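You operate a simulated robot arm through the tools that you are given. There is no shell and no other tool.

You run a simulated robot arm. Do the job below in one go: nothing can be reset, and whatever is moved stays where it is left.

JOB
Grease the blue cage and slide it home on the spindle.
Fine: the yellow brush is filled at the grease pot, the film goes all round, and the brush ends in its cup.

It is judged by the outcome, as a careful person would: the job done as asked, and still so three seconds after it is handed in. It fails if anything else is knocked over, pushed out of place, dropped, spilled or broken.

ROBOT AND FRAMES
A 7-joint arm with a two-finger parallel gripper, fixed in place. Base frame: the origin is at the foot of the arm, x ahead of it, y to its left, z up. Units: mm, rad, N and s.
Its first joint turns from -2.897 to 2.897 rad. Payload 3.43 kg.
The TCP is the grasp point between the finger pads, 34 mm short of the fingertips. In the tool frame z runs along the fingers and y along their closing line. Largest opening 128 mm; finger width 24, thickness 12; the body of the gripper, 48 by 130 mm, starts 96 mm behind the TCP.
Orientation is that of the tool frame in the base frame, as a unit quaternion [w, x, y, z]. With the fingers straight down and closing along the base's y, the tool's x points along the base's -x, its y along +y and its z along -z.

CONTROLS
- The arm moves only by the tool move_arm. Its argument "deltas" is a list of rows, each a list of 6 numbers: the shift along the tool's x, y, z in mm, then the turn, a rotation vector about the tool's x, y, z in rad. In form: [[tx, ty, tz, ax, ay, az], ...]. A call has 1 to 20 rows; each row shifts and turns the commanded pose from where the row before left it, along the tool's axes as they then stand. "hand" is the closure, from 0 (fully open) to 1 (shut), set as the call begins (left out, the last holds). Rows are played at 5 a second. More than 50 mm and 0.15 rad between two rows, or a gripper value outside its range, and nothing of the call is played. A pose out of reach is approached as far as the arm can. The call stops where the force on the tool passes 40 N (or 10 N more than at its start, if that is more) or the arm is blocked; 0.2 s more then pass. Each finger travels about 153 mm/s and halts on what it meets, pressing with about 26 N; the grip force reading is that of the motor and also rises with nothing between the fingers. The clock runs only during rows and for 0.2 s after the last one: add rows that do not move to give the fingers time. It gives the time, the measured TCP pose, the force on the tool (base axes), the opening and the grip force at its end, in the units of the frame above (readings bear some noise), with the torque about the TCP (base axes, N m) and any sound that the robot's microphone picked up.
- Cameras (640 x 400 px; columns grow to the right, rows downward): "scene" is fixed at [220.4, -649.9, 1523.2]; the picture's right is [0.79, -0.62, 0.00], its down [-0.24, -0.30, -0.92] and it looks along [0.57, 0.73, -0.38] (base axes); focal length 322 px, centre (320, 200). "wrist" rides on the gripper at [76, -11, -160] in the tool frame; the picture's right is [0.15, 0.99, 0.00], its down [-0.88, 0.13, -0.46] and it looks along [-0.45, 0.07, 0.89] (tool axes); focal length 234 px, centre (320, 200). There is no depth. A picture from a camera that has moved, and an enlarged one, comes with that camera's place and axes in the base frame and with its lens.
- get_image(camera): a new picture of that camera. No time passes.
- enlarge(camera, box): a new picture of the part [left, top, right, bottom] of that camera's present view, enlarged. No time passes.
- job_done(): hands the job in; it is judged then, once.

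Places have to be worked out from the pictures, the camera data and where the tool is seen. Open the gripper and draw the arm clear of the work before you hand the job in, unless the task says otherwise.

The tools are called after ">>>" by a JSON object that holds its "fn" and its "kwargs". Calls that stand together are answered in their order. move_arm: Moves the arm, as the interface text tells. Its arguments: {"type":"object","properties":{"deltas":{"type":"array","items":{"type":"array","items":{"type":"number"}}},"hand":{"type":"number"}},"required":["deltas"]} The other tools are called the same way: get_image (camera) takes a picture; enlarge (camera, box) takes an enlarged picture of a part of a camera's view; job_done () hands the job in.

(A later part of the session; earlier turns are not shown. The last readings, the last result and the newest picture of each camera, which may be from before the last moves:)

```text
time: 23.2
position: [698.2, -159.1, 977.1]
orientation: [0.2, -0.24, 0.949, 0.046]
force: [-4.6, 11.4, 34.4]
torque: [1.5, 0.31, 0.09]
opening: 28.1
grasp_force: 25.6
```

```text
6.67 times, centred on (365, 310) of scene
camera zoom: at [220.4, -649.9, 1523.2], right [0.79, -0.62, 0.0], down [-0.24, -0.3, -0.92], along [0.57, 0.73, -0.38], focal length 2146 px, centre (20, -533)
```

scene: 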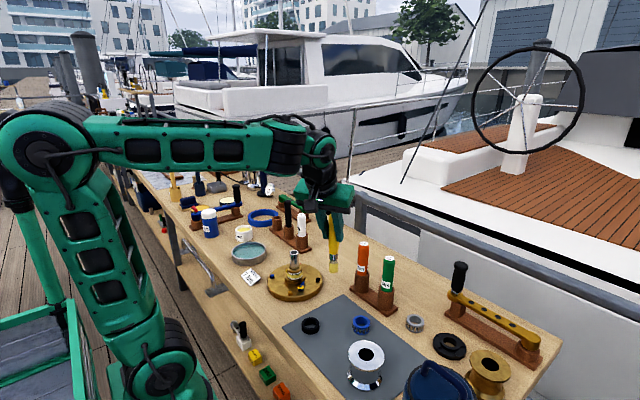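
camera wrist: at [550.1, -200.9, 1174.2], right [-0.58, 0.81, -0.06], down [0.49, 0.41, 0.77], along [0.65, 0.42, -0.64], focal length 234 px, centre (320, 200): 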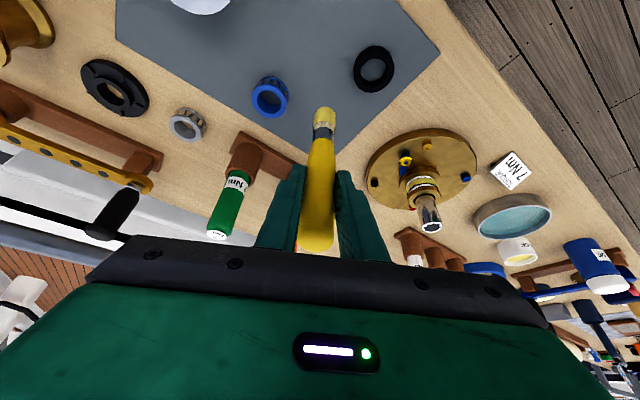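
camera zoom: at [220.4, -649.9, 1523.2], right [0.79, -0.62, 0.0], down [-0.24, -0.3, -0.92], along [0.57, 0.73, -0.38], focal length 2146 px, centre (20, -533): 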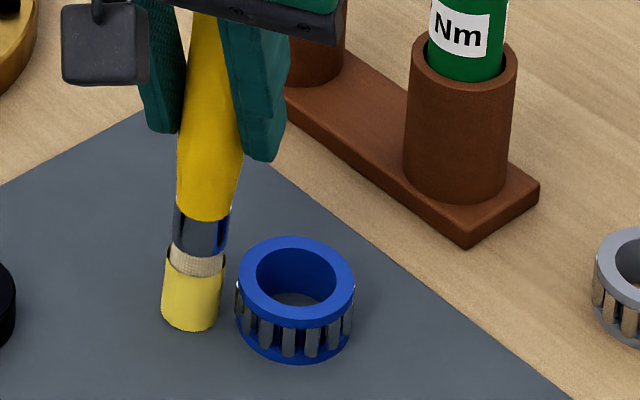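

The tip met the mat (34 N at TCP z≈977) and the brush leaned a little. I raise 8 mm to unload it and look again.

>>> {"fn": "move_arm", "kwargs": {"deltas": [[-3.6, 0, -8.3, 0, 0, 0], [0, 0, 0, 0, 0, 0], [0, 0, 0, 0, 0, 0]]}}

>>> {"fn": "enlarge", "kwargs": {"camera": "wrist", "box": [240, 70, 360, 160]}}

>>> {"fn": "enlarge", "kwargs": {"camera": "scene", "box": [330, 270, 400, 340]}}

```text
time: 24.0
position: [696.4, -161.6, 984.6]
orientation: [0.198, -0.238, 0.95, 0.048]
force: [0.0, -0.1, -1.4]
torque: [0.0, 0.01, 0.01]
opening: 25.2
grasp_force: 25.4
```

```text
4.44 times, centred on (300, 115) of wrist
camera zoom: at [585.8, -231.0, 1098.7], right [-0.58, 0.81, -0.06], down [0.49, 0.41, 0.77], along [0.65, 0.42, -0.64], focal length 1041 px, centre (409, 578)
```

zoom: 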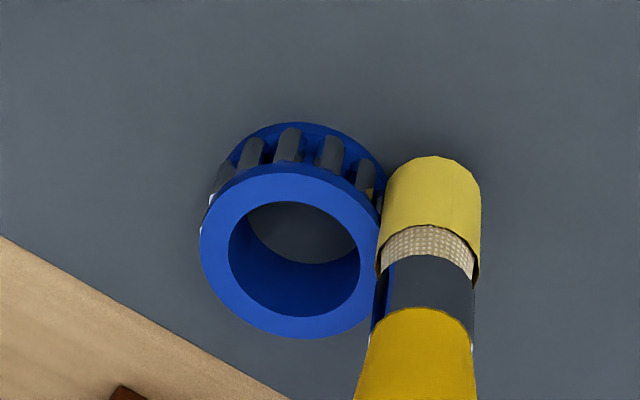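

```text
5.71 times, centred on (365, 305) of scene
camera zoom: at [220.4, -649.9, 1523.2], right [0.79, -0.62, 0.0], down [-0.24, -0.3, -0.92], along [0.57, 0.73, -0.38], focal length 1840 px, centre (63, -400)
```

zoom: 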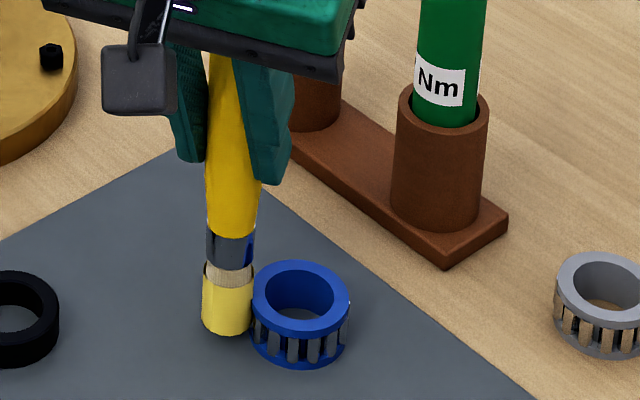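

The brush straightened, and a roller facing it already shows yellow, so near-contact transfers grease. I now sweep the first quarter around the cage at ~37.5 mm radius, staying just above the mat.

>>> {"fn": "move_arm", "kwargs": {"deltas": [[-0.5, -0.8, 0.2, 0, 0, 0], [7.77, -8.12, -3.37, 0, 0, 0], [5.08, -10.34, -2.21, 0, 0, 0], [1.91, -11.54, -0.83, 0, 0, 0], [-1.46, -11.62, 0.63, 0, 0, 0], [-4.68, -10.56, 2.03, 0, 0, 0], [0, 0, 0, 0, 0, 0]]}}

>>> {"fn": "enlarge", "kwargs": {"camera": "wrist", "box": [270, 40, 390, 140]}}

>>> {"fn": "enlarge", "kwargs": {"camera": "scene", "box": [330, 280, 400, 350]}}

```text
time: 25.6
position: [713.7, -210.9, 984.8]
orientation: [0.199, -0.24, 0.949, 0.048]
force: [-2.0, 0.0, -1.0]
torque: [-0.02, 0.05, -0.01]
opening: 25.3
grasp_force: 26.4
```

```text
4.00 times, centred on (330, 90) of wrist
camera zoom: at [602.0, -281.4, 1099.0], right [-0.58, 0.81, -0.06], down [0.49, 0.41, 0.77], along [0.65, 0.42, -0.64], focal length 937 px, centre (280, 640)
```

zoom: 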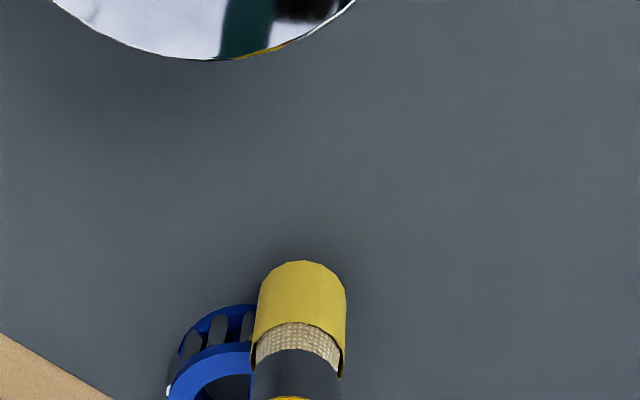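

```text
5.71 times, centred on (365, 315) of scene
camera zoom: at [220.4, -649.9, 1523.2], right [0.79, -0.62, 0.0], down [-0.24, -0.3, -0.92], along [0.57, 0.73, -0.38], focal length 1840 px, centre (63, -457)
```

zoom: 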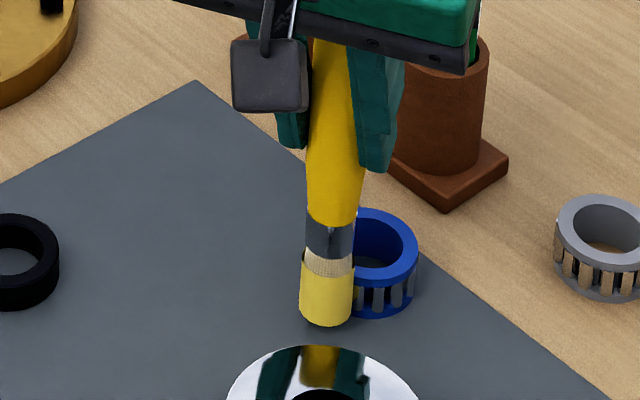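

The scene shows the cage has been nudged about 30 mm by the brush (it slides very easily). I back the brush away horizontally and look at the cage and any film.

>>> {"fn": "move_arm", "kwargs": {"deltas": [[11, -3, -5, 0, 0, 0], [16, -4, -7, 0, 0, 0], [0, 0, 0, 0, 0, 0]]}}

>>> {"fn": "enlarge", "kwargs": {"camera": "wrist", "box": [240, 60, 400, 160]}}

>>> {"fn": "enlarge", "kwargs": {"camera": "scene", "box": [330, 280, 400, 350]}}

```text
time: 26.4
position: [691.9, -229.7, 984.2]
orientation: [0.198, -0.239, 0.95, 0.046]
force: [0.0, -0.6, -0.5]
torque: [0.0, 0.04, 0.02]
opening: 25.1
grasp_force: 25.9
```

```text
4.00 times, centred on (320, 110) of wrist
camera zoom: at [580.1, -302.0, 1098.7], right [-0.58, 0.81, -0.06], down [0.49, 0.41, 0.77], along [0.65, 0.42, -0.64], focal length 937 px, centre (320, 560)
```

zoom: 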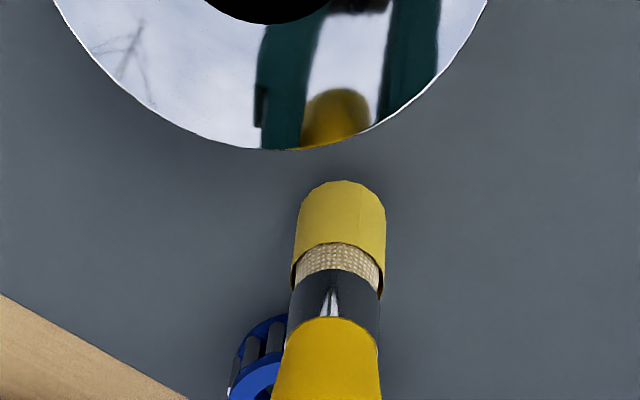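

```text
5.71 times, centred on (365, 315) of scene
camera zoom: at [220.4, -649.9, 1523.2], right [0.79, -0.62, 0.0], down [-0.24, -0.3, -0.92], along [0.57, 0.73, -0.38], focal length 1840 px, centre (63, -457)
```

zoom: 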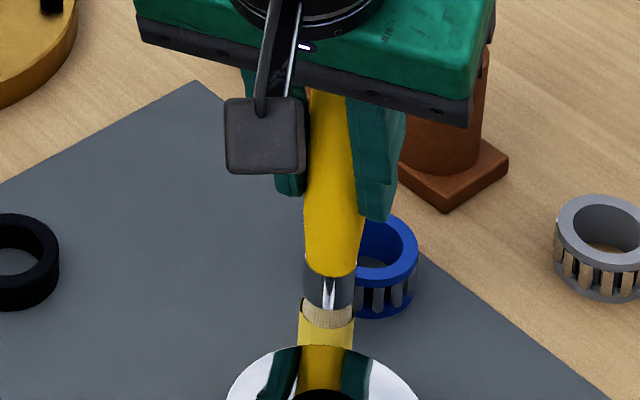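

I raise the brush and move aside so both cameras can see the cage clearly.

>>> {"fn": "move_arm", "kwargs": {"deltas": [[-11.2, 0, -25.7, 0, 0, 0], [-11.2, 0, -25.7, 0, 0, 0], [-14.5, 36.9, 6, 0, 0, 0], [-14.5, 36.9, 6, 0, 0, 0], [0, 0, 0, 0, 0, 0]]}}

>>> {"fn": "get_image", "kwargs": {"camera": "wrist"}}

>>> {"fn": "enlarge", "kwargs": {"camera": "wrist", "box": [220, 60, 340, 150]}}

>>> {"fn": "enlarge", "kwargs": {"camera": "scene", "box": [340, 290, 410, 350]}}

```text
time: 27.6
position: [682.7, -150.1, 1040.8]
orientation: [0.198, -0.239, 0.95, 0.046]
force: [0.1, 0.3, -0.4]
torque: [0.02, 0.06, 0.0]
opening: 25.4
grasp_force: 26.0
```

```text
taken
camera wrist: at [571.9, -221.5, 1155.5], right [-0.58, 0.81, -0.06], down [0.49, 0.41, 0.77], along [0.65, 0.42, -0.64], focal length 234 px, centre (320, 200)
```

wrist: 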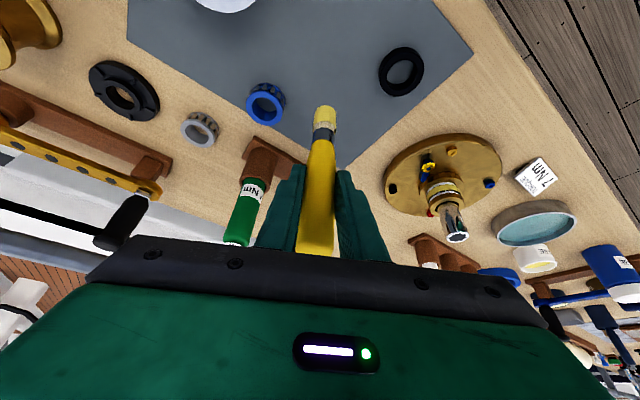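

```text
4.44 times, centred on (280, 105) of wrist
camera zoom: at [571.9, -221.5, 1155.5], right [-0.58, 0.81, -0.06], down [0.49, 0.41, 0.77], along [0.65, 0.42, -0.64], focal length 1041 px, centre (498, 622)
```

zoom: 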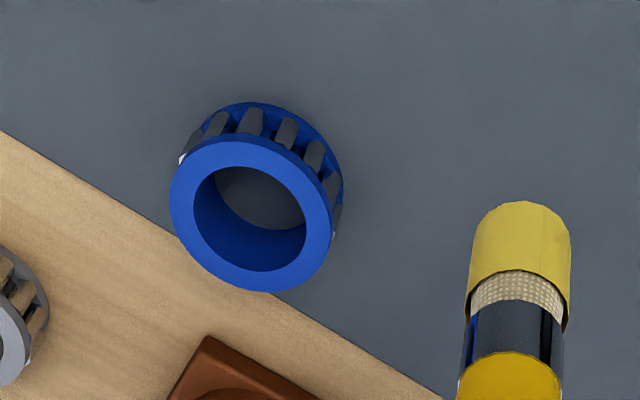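

```text
6.67 times, centred on (375, 320) of scene
camera zoom: at [220.4, -649.9, 1523.2], right [0.79, -0.62, 0.0], down [-0.24, -0.3, -0.92], along [0.57, 0.73, -0.38], focal length 2146 px, centre (-47, -600)
```

zoom: 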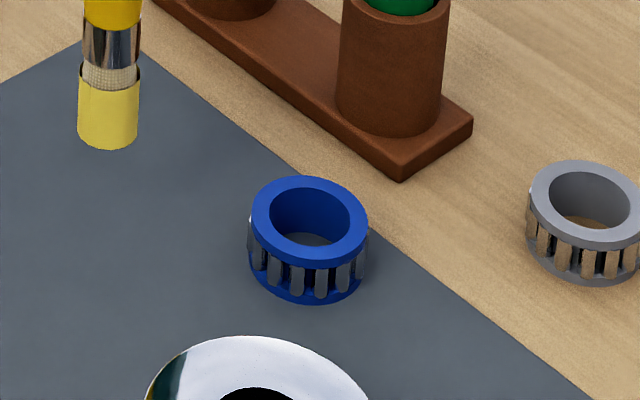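

I zoom further to see whether any film shows where the brush touched.

>>> {"fn": "enlarge", "kwargs": {"camera": "scene", "box": [363, 305, 387, 327]}}

>>> {"fn": "enlarge", "kwargs": {"camera": "wrist", "box": [240, 75, 295, 130]}}

>>> {"fn": "enlarge", "kwargs": {"camera": "scene", "box": [283, 245, 307, 275]}}

>>> {"fn": "enlarge", "kwargs": {"camera": "scene", "box": [335, 255, 365, 310]}}

```text
16.00 times, centred on (375, 316) of scene
camera zoom: at [220.4, -649.9, 1523.2], right [0.79, -0.62, 0.0], down [-0.24, -0.3, -0.92], along [0.57, 0.73, -0.38], focal length 5151 px, centre (-560, -1656)
```

zoom: 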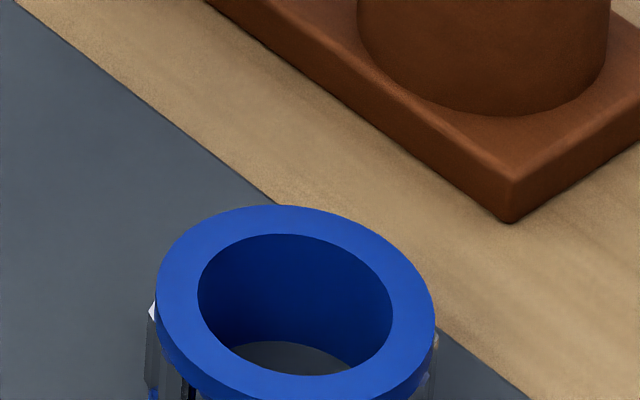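

```text
7.27 times, centred on (268, 102) of wrist
camera zoom: at [571.9, -221.5, 1155.5], right [-0.58, 0.81, -0.06], down [0.49, 0.41, 0.77], along [0.65, 0.42, -0.64], focal length 1703 px, centre (702, 909)
```

zoom: 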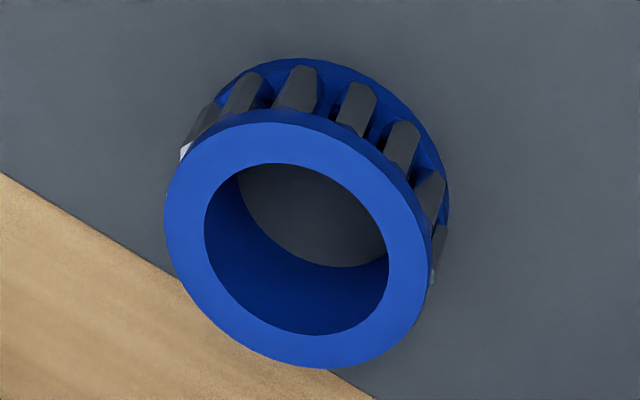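

```text
13.33 times, centred on (295, 260) of scene
camera zoom: at [220.4, -649.9, 1523.2], right [0.79, -0.62, 0.0], down [-0.24, -0.3, -0.92], along [0.57, 0.73, -0.38], focal length 4293 px, centre (653, -600)
```

zoom: 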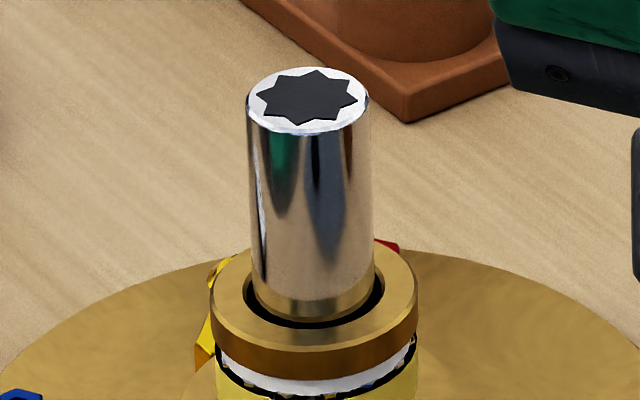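

```text
7.27 times, centred on (350, 282) of scene
camera zoom: at [220.4, -649.9, 1523.2], right [0.79, -0.62, 0.0], down [-0.24, -0.3, -0.92], along [0.57, 0.73, -0.38], focal length 2342 px, centre (102, -400)
```

zoom: 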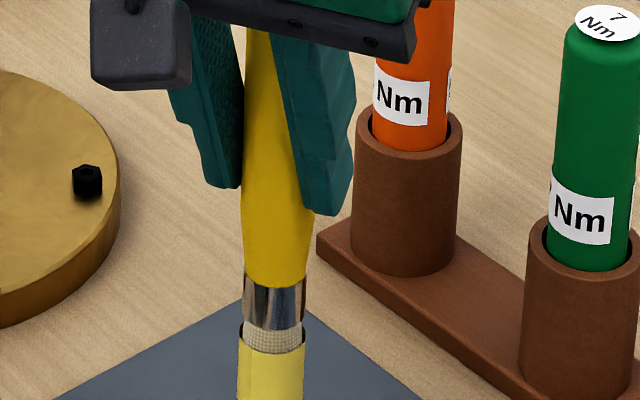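

No film shows from that side contact, and contact drags the loose cage. I'll try the bristle end over the rim from above instead: moving above the rim first (tip ≈ 886, cage top ≈ 874; cage now at (753,-202)).

>>> {"fn": "move_arm", "kwargs": {"deltas": [[-5.7, -30, 19.5, 0, 0, 0], [-5.7, -30, 19.5, 0, 0, 0], [0, 0, 0, 0, 0, 0]]}}

>>> {"fn": "enlarge", "kwargs": {"camera": "wrist", "box": [250, 60, 390, 150]}}

>>> {"fn": "enlarge", "kwargs": {"camera": "scene", "box": [340, 290, 410, 350]}}

```text
time: 28.4
position: [735.6, -191.2, 1010.8]
orientation: [0.198, -0.239, 0.95, 0.047]
force: [0.1, 0.8, -0.6]
torque: [0.0, 0.02, -0.01]
opening: 25.3
grasp_force: 25.3
```

```text
4.44 times, centred on (320, 105) of wrist
camera zoom: at [623.7, -261.7, 1126.5], right [-0.58, 0.81, -0.06], down [0.49, 0.41, 0.77], along [0.65, 0.42, -0.64], focal length 1041 px, centre (320, 622)
```

zoom: 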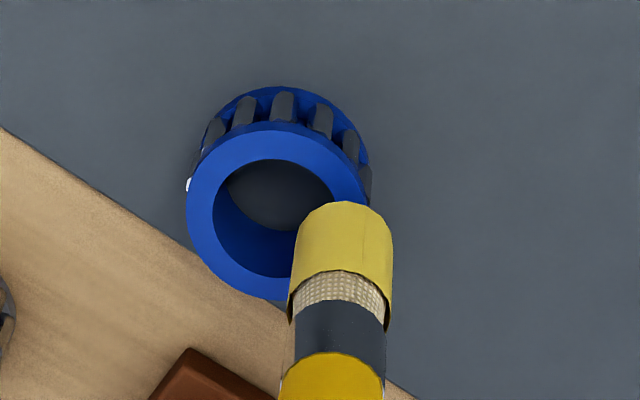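

```text
6.67 times, centred on (375, 320) of scene
camera zoom: at [220.4, -649.9, 1523.2], right [0.79, -0.62, 0.0], down [-0.24, -0.3, -0.92], along [0.57, 0.73, -0.38], focal length 2146 px, centre (-47, -600)
```

zoom: 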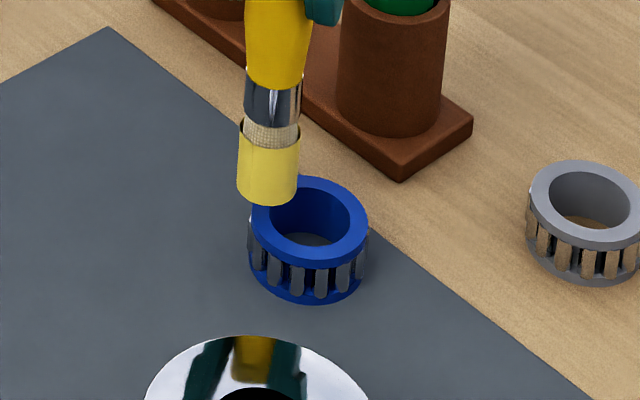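

The tip hovers over the left part of the rim. I lower gently to just touch the rim's top.

>>> {"fn": "move_arm", "kwargs": {"deltas": [[2, 0, 4.6, 0, 0, 0], [1.6, 0, 3.7, 0, 0, 0], [0.8, 0, 1.8, 0, 0, 0], [0, 0, 0, 0, 0, 0]]}}

>>> {"fn": "enlarge", "kwargs": {"camera": "wrist", "box": [250, 60, 390, 150]}}

>>> {"fn": "enlarge", "kwargs": {"camera": "scene", "box": [340, 290, 410, 350]}}

```text
time: 29.4
position: [735.2, -191.5, 1001.1]
orientation: [0.199, -0.239, 0.949, 0.046]
force: [-2.5, -0.5, 11.5]
torque: [0.07, 0.1, 0.04]
opening: 24.7
grasp_force: 25.8
```

```text
4.44 times, centred on (320, 105) of wrist
camera zoom: at [623.1, -262.1, 1114.5], right [-0.58, 0.81, -0.07], down [0.49, 0.41, 0.77], along [0.65, 0.42, -0.64], focal length 1041 px, centre (320, 622)
```

zoom: 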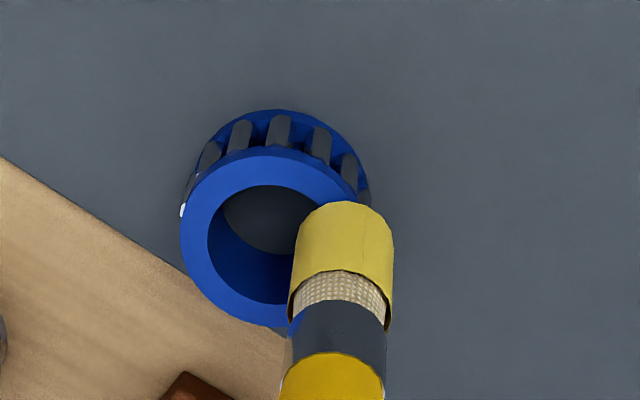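

```text
6.67 times, centred on (375, 320) of scene
camera zoom: at [220.4, -649.9, 1523.2], right [0.79, -0.62, 0.0], down [-0.24, -0.3, -0.92], along [0.57, 0.73, -0.38], focal length 2146 px, centre (-47, -600)
```

zoom: 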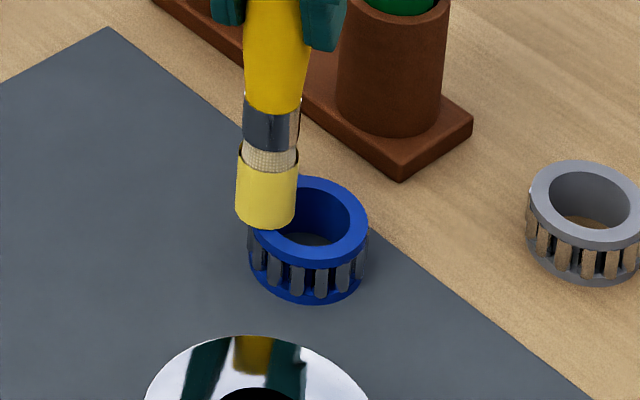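

Touching at TCP z≈1001 with about 11 N. I lift and move off to see whether this dab left film.

>>> {"fn": "move_arm", "kwargs": {"deltas": [[-4, 0, -9.2, 0, 0, 0], [0, 0, 0, 0, 0, 0], [15, 30, -6, 0, 0, 0], [8, 15, -4, 0, 0, 0], [0, 0, 0, 0, 0, 0]]}}

>>> {"fn": "enlarge", "kwargs": {"camera": "wrist", "box": [220, 60, 360, 150]}}

>>> {"fn": "enlarge", "kwargs": {"camera": "scene", "box": [355, 300, 395, 340]}}

```text
time: 30.6
position: [690.8, -162.9, 1010.0]
orientation: [0.199, -0.238, 0.949, 0.047]
force: [-0.5, 0.6, -0.5]
torque: [0.01, 0.02, -0.02]
opening: 25.3
grasp_force: 26.1
```

```text
4.44 times, centred on (290, 105) of wrist
camera zoom: at [580.4, -233.4, 1124.0], right [-0.58, 0.81, -0.06], down [0.49, 0.41, 0.77], along [0.65, 0.42, -0.64], focal length 1041 px, centre (453, 622)
```

zoom: 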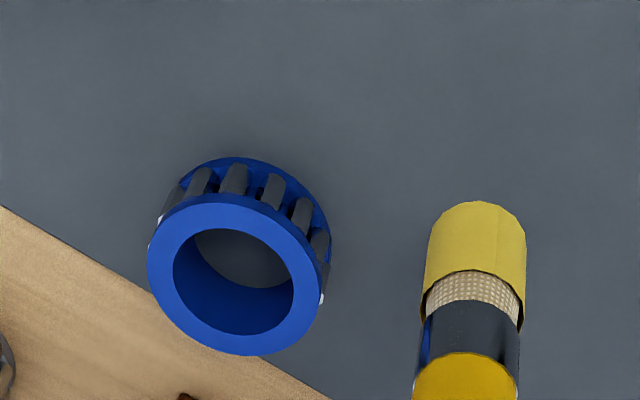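

```text
10.00 times, centred on (375, 320) of scene
camera zoom: at [220.4, -649.9, 1523.2], right [0.79, -0.62, 0.0], down [-0.24, -0.3, -0.92], along [0.57, 0.73, -0.38], focal length 3220 px, centre (-230, -1000)
```

zoom: 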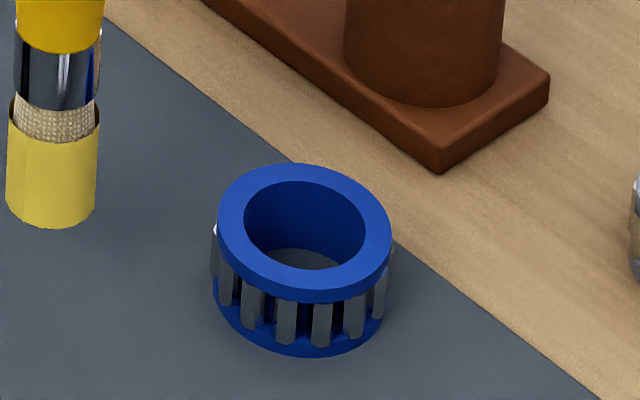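

Still no film; on the brass cage of the spindle the film is a band over the rollers, so it's probably the side that counts. I set the brush beside the cage at mid height with a clear gap to start a careful orbit.

>>> {"fn": "move_arm", "kwargs": {"deltas": [[-2, -12.1, 13, 0, 0, 0], [-2, -12.1, 13, 0, 0, 0], [0, 0, 0, 0, 0, 0]]}}

>>> {"fn": "enlarge", "kwargs": {"camera": "wrist", "box": [240, 70, 360, 160]}}

>>> {"fn": "enlarge", "kwargs": {"camera": "scene", "box": [350, 290, 410, 340]}}

```text
time: 31.4
position: [714.1, -177.5, 985.9]
orientation: [0.198, -0.238, 0.95, 0.045]
force: [0.0, 0.3, 0.8]
torque: [-0.01, -0.04, 0.01]
opening: 25.1
grasp_force: 26.2
```

```text
4.44 times, centred on (300, 115) of wrist
camera zoom: at [603.2, -248.9, 1101.9], right [-0.58, 0.81, -0.06], down [0.49, 0.41, 0.77], along [0.65, 0.42, -0.64], focal length 1041 px, centre (409, 578)
```

zoom: 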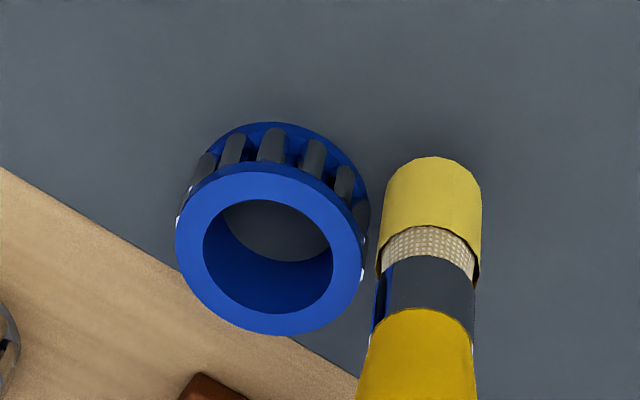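

```text
8.00 times, centred on (380, 315) of scene
camera zoom: at [220.4, -649.9, 1523.2], right [0.79, -0.62, 0.0], down [-0.24, -0.3, -0.92], along [0.57, 0.73, -0.38], focal length 2576 px, centre (-160, -720)
```

zoom: 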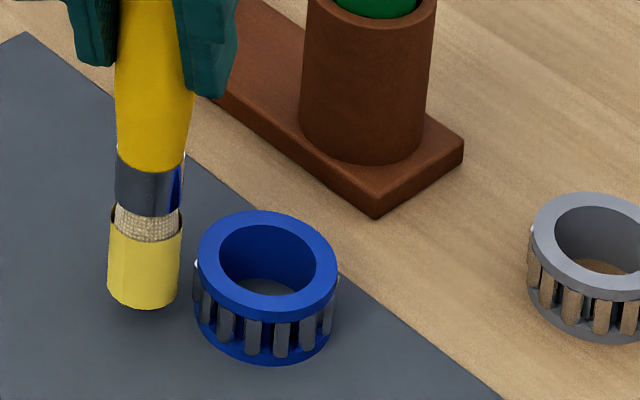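

In the scene the real gap is ~5 mm, showing the tip sits about (+5,0) mm off the TCP (slight lean). With that correction I orbit the first quarter at a tip radius of 38 mm (contact at ~36).

>>> {"fn": "move_arm", "kwargs": {"deltas": [[-1.44, -3.46, 0.62, 0, 0, 0], [9.1, -6.55, -3.95, 0, 0, 0], [6.8, -9.29, -2.95, 0, 0, 0], [3.83, -11.13, -1.66, 0, 0, 0], [0.49, -11.88, -0.21, 0, 0, 0], [-2.9, -11.46, 1.26, 0, 0, 0], [0, 0, 0, 0, 0, 0]]}}

>>> {"fn": "enlarge", "kwargs": {"camera": "wrist", "box": [240, 70, 400, 170]}}

>>> {"fn": "enlarge", "kwargs": {"camera": "scene", "box": [350, 290, 410, 340]}}

```text
time: 33.0
position: [724.0, -234.9, 986.9]
orientation: [0.198, -0.239, 0.95, 0.046]
force: [0.0, 0.3, -1.1]
torque: [-0.02, 0.04, 0.01]
opening: 25.4
grasp_force: 25.7
```

```text
4.00 times, centred on (320, 120) of wrist
camera zoom: at [613.7, -305.2, 1101.3], right [-0.58, 0.81, -0.06], down [0.49, 0.41, 0.77], along [0.65, 0.42, -0.64], focal length 937 px, centre (320, 520)
```

zoom: 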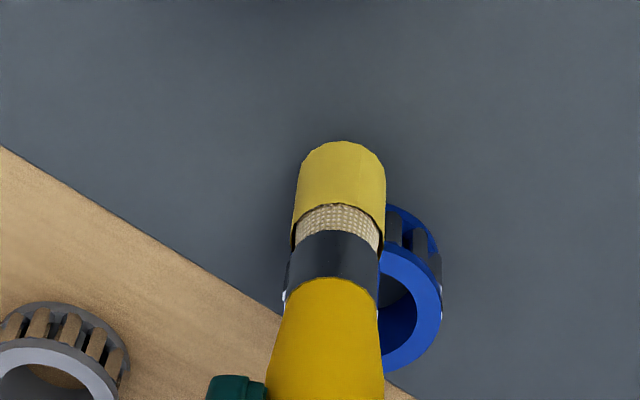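

```text
8.00 times, centred on (380, 315) of scene
camera zoom: at [220.4, -649.9, 1523.2], right [0.79, -0.62, 0.0], down [-0.24, -0.3, -0.92], along [0.57, 0.73, -0.38], focal length 2576 px, centre (-160, -720)
```

zoom: 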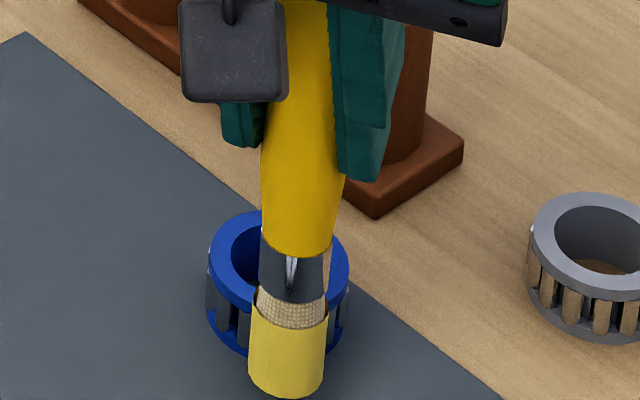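

The cage was nudged only ~3 mm (now ≈(755,-205)), meaning the bristles brushed it lightly. I continue the orbit around the far-right quarter, re-centred on its new position.

>>> {"fn": "move_arm", "kwargs": {"deltas": [[-1.7, 0.7, 0.74, 0, 0, 0], [-5.35, -10.18, 2.32, 0, 0, 0], [-7.97, -7.88, 3.46, 0, 0, 0], [-9.81, -4.81, 4.26, 0, 0, 0], [-10.7, -1.27, 4.64, 0, 0, 0], [-10.53, 2.4, 4.57, 0, 0, 0], [0, 0, 0, 0, 0, 0]]}}

>>> {"fn": "enlarge", "kwargs": {"camera": "wrist", "box": [270, 60, 430, 160]}}

>>> {"fn": "enlarge", "kwargs": {"camera": "scene", "box": [350, 290, 410, 340]}}

```text
time: 34.6
position: [781.0, -228.8, 986.2]
orientation: [0.199, -0.239, 0.949, 0.046]
force: [0.0, -2.3, -0.8]
torque: [-0.07, -0.02, 0.0]
opening: 25.1
grasp_force: 25.7
```

```text
4.00 times, centred on (350, 110) of wrist
camera zoom: at [668.5, -300.8, 1101.0], right [-0.58, 0.81, -0.06], down [0.49, 0.41, 0.77], along [0.65, 0.42, -0.64], focal length 937 px, centre (200, 560)
```

zoom: 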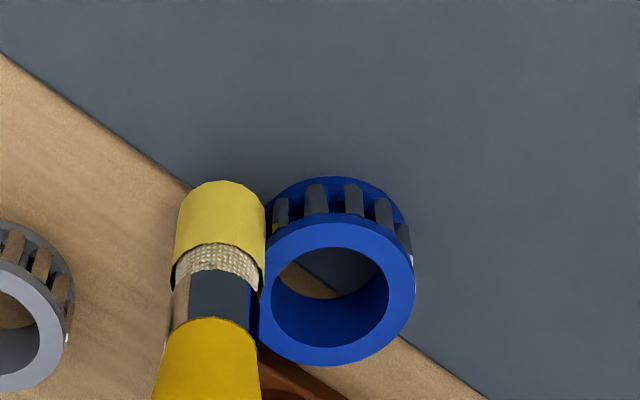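

```text
8.00 times, centred on (380, 315) of scene
camera zoom: at [220.4, -649.9, 1523.2], right [0.79, -0.62, 0.0], down [-0.24, -0.3, -0.92], along [0.57, 0.73, -0.38], focal length 2576 px, centre (-160, -720)
```

zoom: 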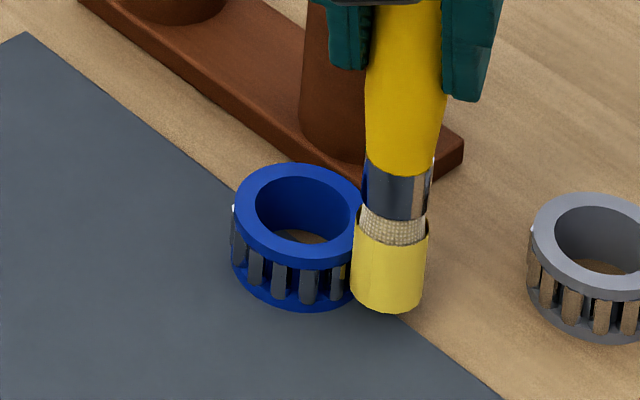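

The cage stuck to the brush and got dragged toward the rack, now about (778,-193). I retreat radially (away in -y) and re-inspect for film.

>>> {"fn": "move_arm", "kwargs": {"deltas": [[3.5, -7.9, -1.4, 0, 0, 0], [7, -15.8, -2.8, 0, 0, 0], [0, 0, 0, 0, 0, 0]]}}

>>> {"fn": "enlarge", "kwargs": {"camera": "wrist", "box": [300, 70, 420, 160]}}

>>> {"fn": "enlarge", "kwargs": {"camera": "scene", "box": [363, 300, 403, 335]}}

```text
time: 35.4
position: [781.3, -255.8, 985.6]
orientation: [0.197, -0.239, 0.95, 0.047]
force: [-0.5, 0.4, -0.4]
torque: [-0.02, -0.01, 0.02]
opening: 25.1
grasp_force: 25.6
```

```text
4.44 times, centred on (360, 115) of wrist
camera zoom: at [669.3, -326.5, 1100.6], right [-0.58, 0.81, -0.06], down [0.49, 0.41, 0.77], along [0.65, 0.42, -0.64], focal length 1041 px, centre (142, 578)
```

zoom: 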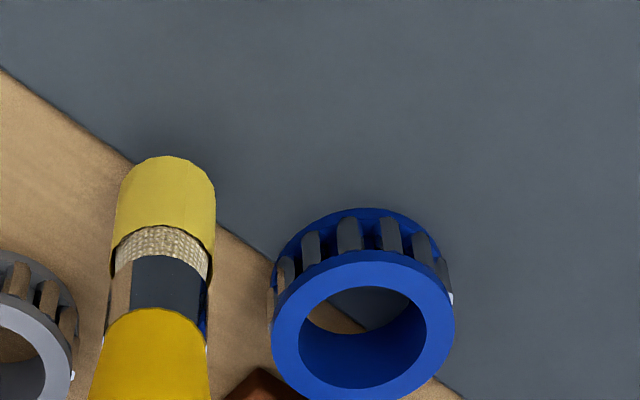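

```text
11.43 times, centred on (383, 318) of scene
camera zoom: at [220.4, -649.9, 1523.2], right [0.79, -0.62, 0.0], down [-0.24, -0.3, -0.92], along [0.57, 0.73, -0.38], focal length 3680 px, centre (-400, -1143)
```

zoom: 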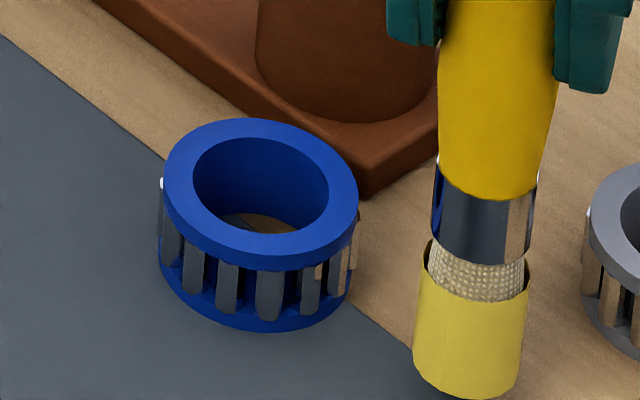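

Still no visible film. I zoom the scene camera on the spindle stack to understand what a greased cage looks like, and what "home" is.

>>> {"fn": "enlarge", "kwargs": {"camera": "scene", "box": [280, 262, 312, 290]}}

>>> {"fn": "enlarge", "kwargs": {"camera": "scene", "box": [395, 300, 435, 340]}}

>>> {"fn": "get_image", "kwargs": {"camera": "scene"}}

```text
14.29 times, centred on (296, 276) of scene
camera zoom: at [220.4, -649.9, 1523.2], right [0.79, -0.62, 0.0], down [-0.24, -0.3, -0.92], along [0.57, 0.73, -0.38], focal length 4600 px, centre (663, -886)
```

zoom: 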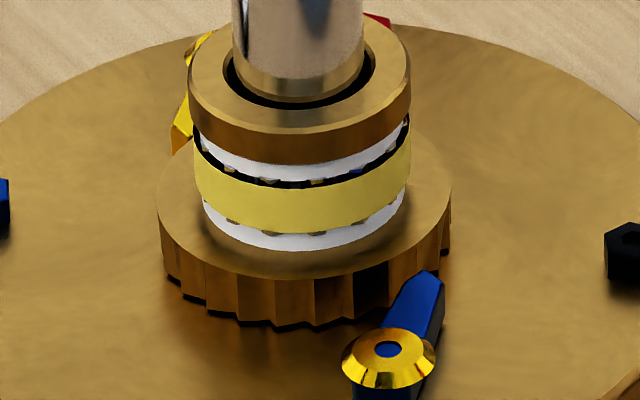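

```text
10.00 times, centred on (415, 320) of scene
camera zoom: at [220.4, -649.9, 1523.2], right [0.79, -0.62, 0.0], down [-0.24, -0.3, -0.92], along [0.57, 0.73, -0.38], focal length 3220 px, centre (-630, -1000)
```

zoom: 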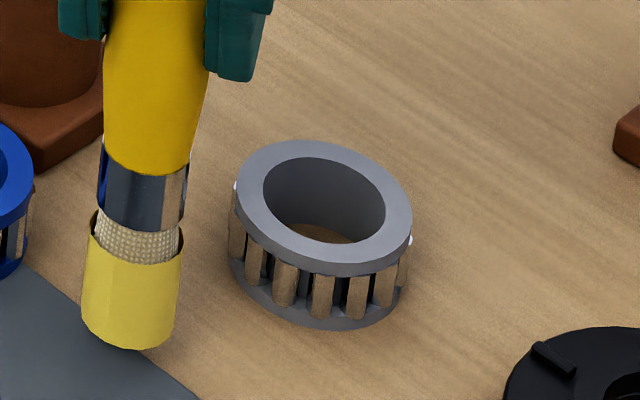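

```text
taken
```

scene: 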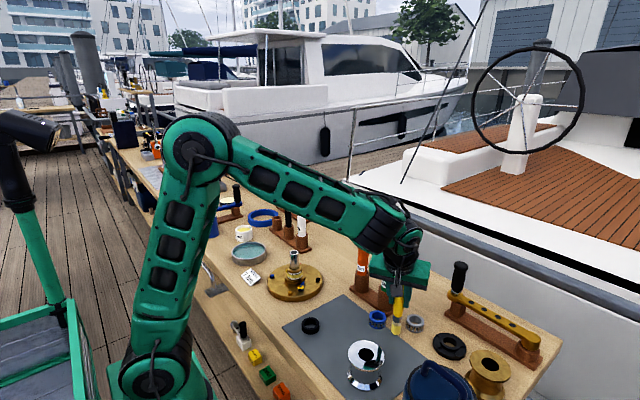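

The spindle already carries a white cage wearing a full yellow film shell plus a brass spacer, so the blue cage's film is likely a shell over its rollers once all sectors are coated. The cage is now too near the rack, so I'll use the brush inside its bore to draw it back; first I move above the bore.

>>> {"fn": "move_arm", "kwargs": {"deltas": [[-12, -0.2, -27.5, 0, 0, 0], [-10.2, 29.4, 4.2, 0, 0, 0], [-10.2, 29.4, 4.2, 0, 0, 0], [0, 0, 0, 0, 0, 0]]}}

>>> {"fn": "enlarge", "kwargs": {"camera": "wrist", "box": [260, 60, 400, 150]}}

>>> {"fn": "enlarge", "kwargs": {"camera": "scene", "box": [350, 290, 410, 340]}}

```text
time: 36.4
position: [774.0, -193.4, 1015.4]
orientation: [0.198, -0.238, 0.95, 0.047]
force: [0.0, 0.1, -0.3]
torque: [0.0, 0.03, -0.03]
opening: 25.0
grasp_force: 25.8
```

```text
4.44 times, centred on (330, 105) of wrist
camera zoom: at [662.2, -263.7, 1130.8], right [-0.58, 0.81, -0.06], down [0.49, 0.41, 0.77], along [0.65, 0.42, -0.64], focal length 1041 px, centre (276, 622)
```

zoom: 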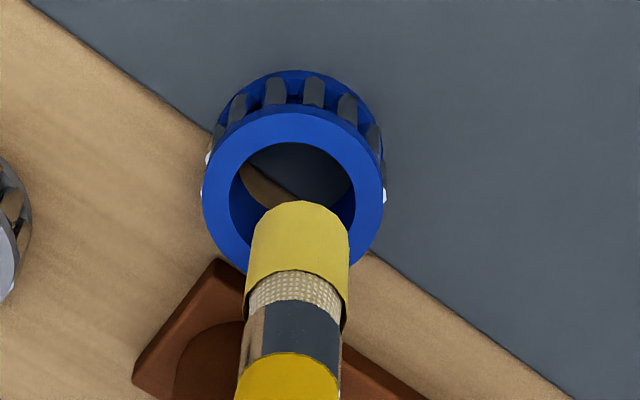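

```text
8.00 times, centred on (380, 315) of scene
camera zoom: at [220.4, -649.9, 1523.2], right [0.79, -0.62, 0.0], down [-0.24, -0.3, -0.92], along [0.57, 0.73, -0.38], focal length 2576 px, centre (-160, -720)
```

zoom: 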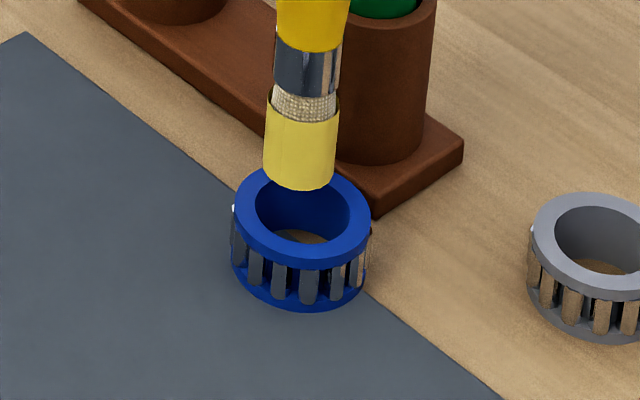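

The tip is about 3 mm off the bore centre in +y. I correct and lower it gently into the bore.

>>> {"fn": "move_arm", "kwargs": {"deltas": [[1.8, -2.4, -0.75, 0, 0, 0], [0, 0, 0, 0, 0, 0], [4, 0, 9.2, 0, 0, 0], [3.6, 0, 8.3, 0, 0, 0], [3.6, 0, 8.3, 0, 0, 0], [0, 0, 0, 0, 0, 0]]}}

>>> {"fn": "enlarge", "kwargs": {"camera": "wrist", "box": [260, 60, 400, 150]}}

>>> {"fn": "enlarge", "kwargs": {"camera": "scene", "box": [350, 290, 410, 340]}}

```text
time: 37.8
position: [773.5, -196.0, 988.4]
orientation: [0.199, -0.239, 0.949, 0.046]
force: [0.0, 0.6, -1.1]
torque: [-0.03, -0.03, -0.01]
opening: 25.3
grasp_force: 26.0
```

```text
4.44 times, centred on (330, 105) of wrist
camera zoom: at [660.7, -267.4, 1103.1], right [-0.58, 0.81, -0.06], down [0.49, 0.41, 0.77], along [0.65, 0.42, -0.64], focal length 1041 px, centre (276, 622)
```

zoom: 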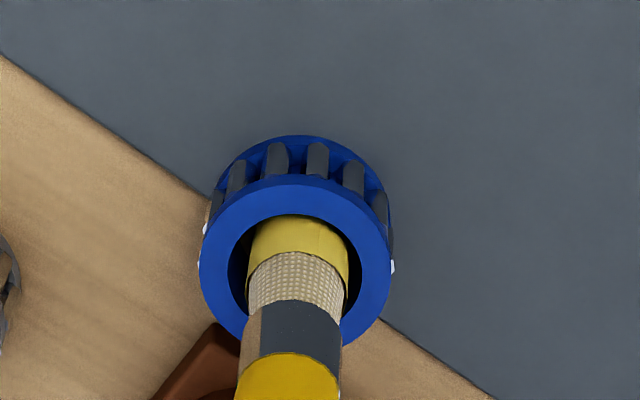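

```text
8.00 times, centred on (380, 315) of scene
camera zoom: at [220.4, -649.9, 1523.2], right [0.79, -0.62, 0.0], down [-0.24, -0.3, -0.92], along [0.57, 0.73, -0.38], focal length 2576 px, centre (-160, -720)
```

zoom: 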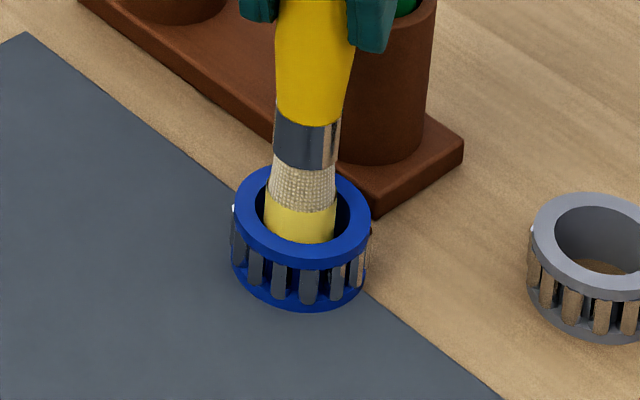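

Inside the bore the grease sleeve on the bristles has visibly shrunk, so grease transfers here – the bore seems to be what counts. I draw the cage gently back toward the mat's middle with the brush, then inspect.

>>> {"fn": "move_arm", "kwargs": {"deltas": [[5.1, 3, -2.2, 0, 0, 0], [5.1, 3, -2.2, 0, 0, 0], [5.1, 3, -2.2, 0, 0, 0], [5.1, 3, -2.2, 0, 0, 0], [5.1, 3, -2.2, 0, 0, 0], [5.1, 3, -2.2, 0, 0, 0], [0, 0, 0, 0, 0, 0]]}}

>>> {"fn": "enlarge", "kwargs": {"camera": "wrist", "box": [260, 60, 400, 150]}}

>>> {"fn": "enlarge", "kwargs": {"camera": "scene", "box": [350, 290, 410, 340]}}

```text
time: 39.4
position: [734.0, -194.7, 989.0]
orientation: [0.199, -0.238, 0.95, 0.046]
force: [0.5, -0.6, -0.1]
torque: [-0.03, -0.06, 0.01]
opening: 25.0
grasp_force: 26.0
```

```text
4.44 times, centred on (330, 105) of wrist
camera zoom: at [622.2, -266.5, 1103.2], right [-0.58, 0.81, -0.06], down [0.49, 0.41, 0.77], along [0.65, 0.42, -0.64], focal length 1041 px, centre (276, 622)
```

zoom: 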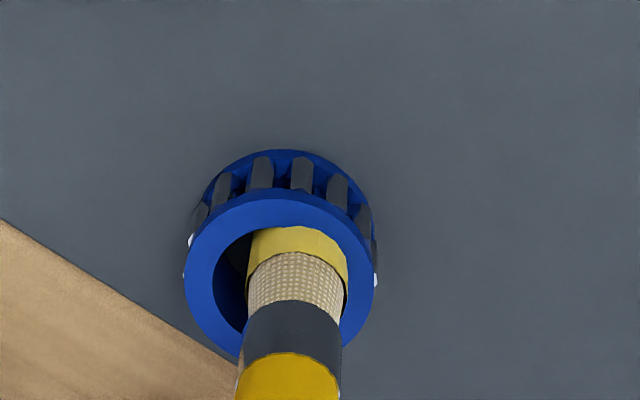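

```text
8.00 times, centred on (380, 315) of scene
camera zoom: at [220.4, -649.9, 1523.2], right [0.79, -0.62, 0.0], down [-0.24, -0.3, -0.92], along [0.57, 0.73, -0.38], focal length 2576 px, centre (-160, -720)
```

zoom: 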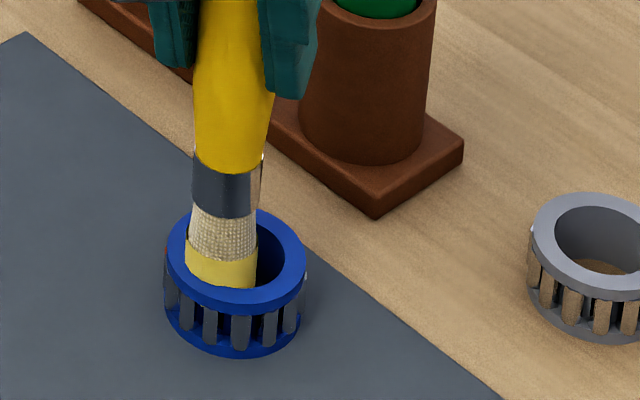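

The cage is back on the mat, riding with the brush. I now circle the bristles around inside the bore (5 mm circle) to wipe all round.

>>> {"fn": "move_arm", "kwargs": {"deltas": [[0.8, 0.47, -0.35, 0, 0, 0], [0.54, -2.52, -0.23, 0, 0, 0], [-0.69, -2.48, 0.3, 0, 0, 0], [-1.73, -1.77, 0.75, 0, 0, 0], [-2.31, -0.59, 1.0, 0, 0, 0], [-2.27, 0.75, 0.99, 0, 0, 0], [-1.63, 1.89, 0.71, 0, 0, 0], [-0.54, 2.52, 0.23, 0, 0, 0], [0.69, 2.48, -0.3, 0, 0, 0], [1.73, 1.77, -0.75, 0, 0, 0], [2.31, 0.59, -1.0, 0, 0, 0], [2.27, -0.75, -0.99, 0, 0, 0], [1.63, -1.89, -0.71, 0, 0, 0], [0, 0, 0, 0, 0, 0]]}}

>>> {"fn": "enlarge", "kwargs": {"camera": "wrist", "box": [260, 60, 400, 150]}}

>>> {"fn": "enlarge", "kwargs": {"camera": "scene", "box": [350, 290, 410, 340]}}

```text
time: 42.4
position: [732.7, -196.1, 987.7]
orientation: [0.198, -0.238, 0.95, 0.046]
force: [-0.8, -0.5, -0.7]
torque: [0.01, 0.0, -0.01]
opening: 25.1
grasp_force: 25.4
```

```text
4.44 times, centred on (330, 105) of wrist
camera zoom: at [621.5, -267.2, 1103.3], right [-0.58, 0.81, -0.06], down [0.49, 0.41, 0.77], along [0.65, 0.42, -0.64], focal length 1041 px, centre (276, 622)
```

zoom: 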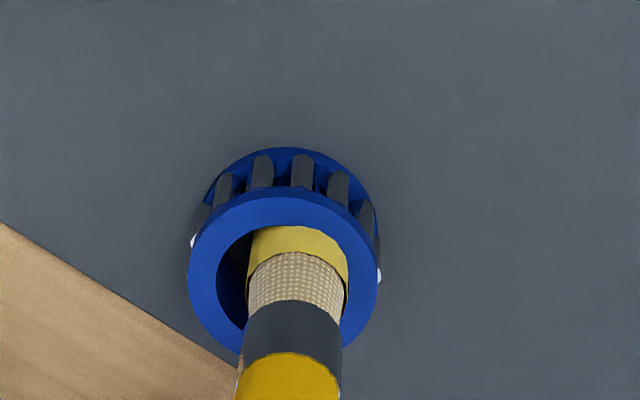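

```text
8.00 times, centred on (380, 315) of scene
camera zoom: at [220.4, -649.9, 1523.2], right [0.79, -0.62, 0.0], down [-0.24, -0.3, -0.92], along [0.57, 0.73, -0.38], focal length 2576 px, centre (-160, -720)
```

zoom: 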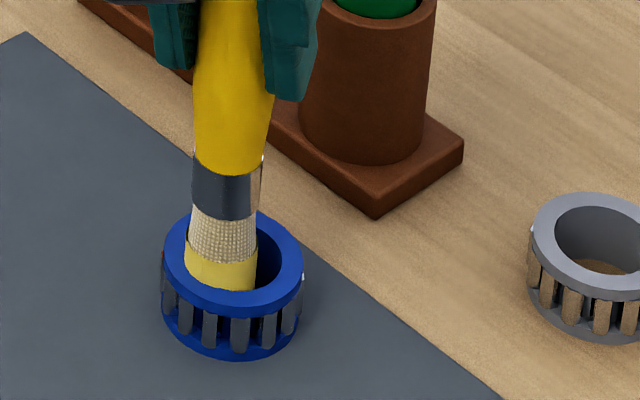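

I lift the brush out to inspect the cage and the remaining grease on the brush.

>>> {"fn": "move_arm", "kwargs": {"deltas": [[-1.6, -1, 0.7, 0, 0, 0], [-8, 0, -18.3, 0, 0, 0], [-8, 0, -18.3, 0, 0, 0], [-8, 0, -18.3, 0, 0, 0], [14, 20, -6, 0, 0, 0], [14, 20, -6, 0, 0, 0], [0, 0, 0, 0, 0, 0]]}}

>>> {"fn": "enlarge", "kwargs": {"camera": "wrist", "box": [220, 60, 360, 150]}}

>>> {"fn": "enlarge", "kwargs": {"camera": "scene", "box": [340, 280, 400, 340]}}

```text
time: 44.0
position: [688.6, -176.3, 1047.4]
orientation: [0.198, -0.238, 0.95, 0.047]
force: [0.4, -0.4, 0.3]
torque: [-0.01, 0.03, -0.02]
opening: 25.3
grasp_force: 26.4
```

```text
4.44 times, centred on (290, 105) of wrist
camera zoom: at [576.8, -246.8, 1162.1], right [-0.58, 0.81, -0.06], down [0.49, 0.41, 0.77], along [0.65, 0.42, -0.64], focal length 1041 px, centre (453, 622)
```

zoom: 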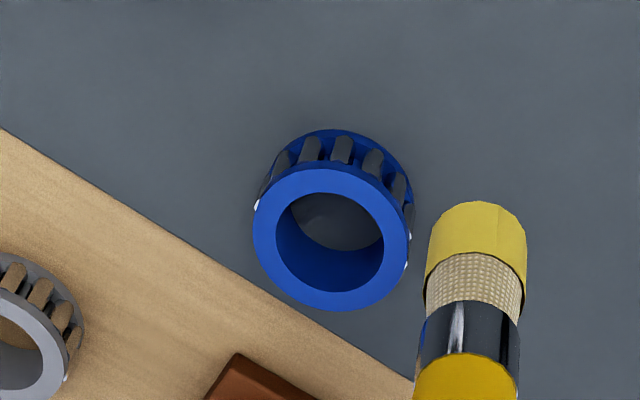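

```text
6.67 times, centred on (370, 310) of scene
camera zoom: at [220.4, -649.9, 1523.2], right [0.79, -0.62, 0.0], down [-0.24, -0.3, -0.92], along [0.57, 0.73, -0.38], focal length 2146 px, centre (-13, -533)
```

zoom: 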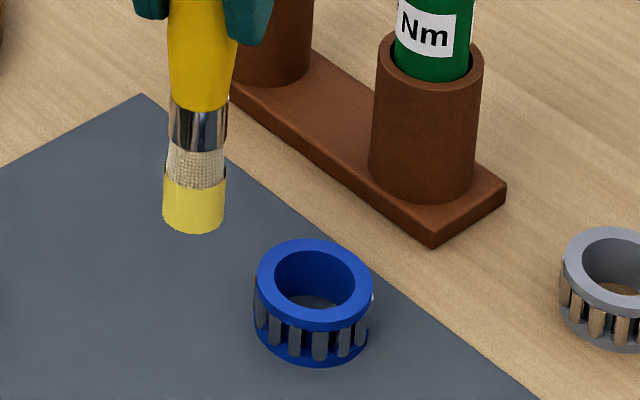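

The grease sleeve on the bristles is about 40% shorter than before insertion. I zoom hard into the cage to look for film inside the bore or on the rollers.

>>> {"fn": "enlarge", "kwargs": {"camera": "wrist", "box": [270, 85, 315, 135]}}

>>> {"fn": "enlarge", "kwargs": {"camera": "scene", "box": [362, 314, 380, 336]}}

>>> {"fn": "enlarge", "kwargs": {"camera": "scene", "box": [350, 290, 370, 315]}}

```text
8.00 times, centred on (292, 110) of wrist
camera zoom: at [576.8, -246.8, 1162.1], right [-0.58, 0.81, -0.06], down [0.49, 0.41, 0.77], along [0.65, 0.42, -0.64], focal length 1873 px, centre (540, 920)
```

zoom: 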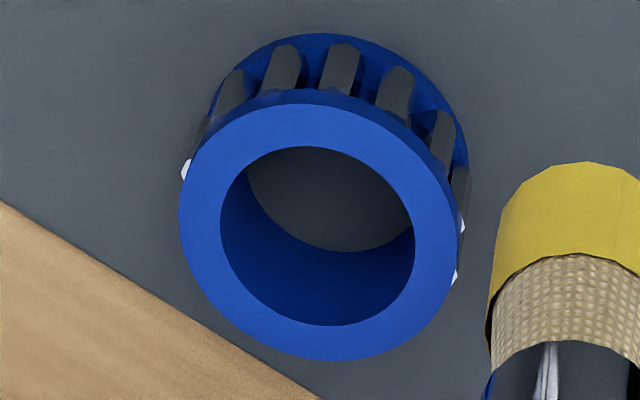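

```text
16.00 times, centred on (371, 325) of scene
camera zoom: at [220.4, -649.9, 1523.2], right [0.79, -0.62, 0.0], down [-0.24, -0.3, -0.92], along [0.57, 0.73, -0.38], focal length 5151 px, centre (-496, -1800)
```

zoom: 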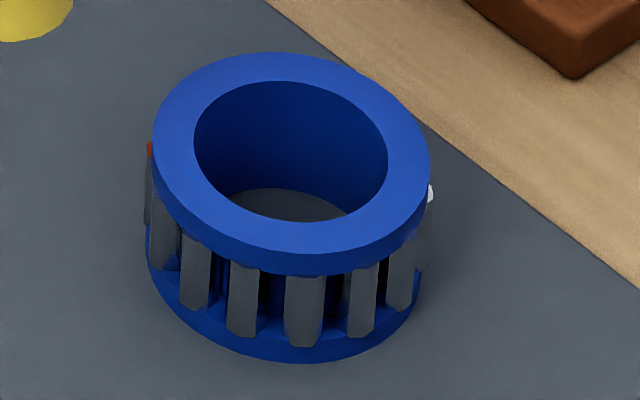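

```text
16.00 times, centred on (360, 302) of scene
camera zoom: at [220.4, -649.9, 1523.2], right [0.79, -0.62, 0.0], down [-0.24, -0.3, -0.92], along [0.57, 0.73, -0.38], focal length 5151 px, centre (-320, -1440)
```

zoom: 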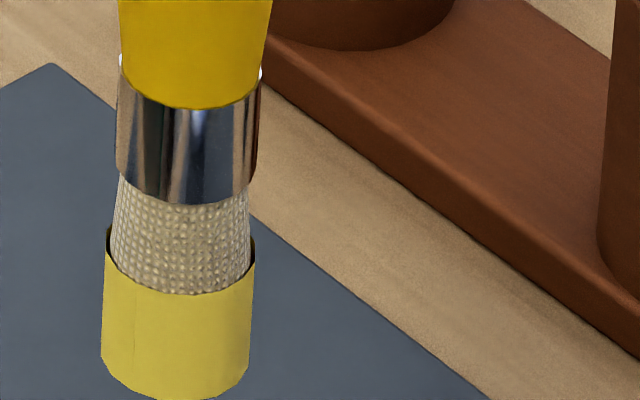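

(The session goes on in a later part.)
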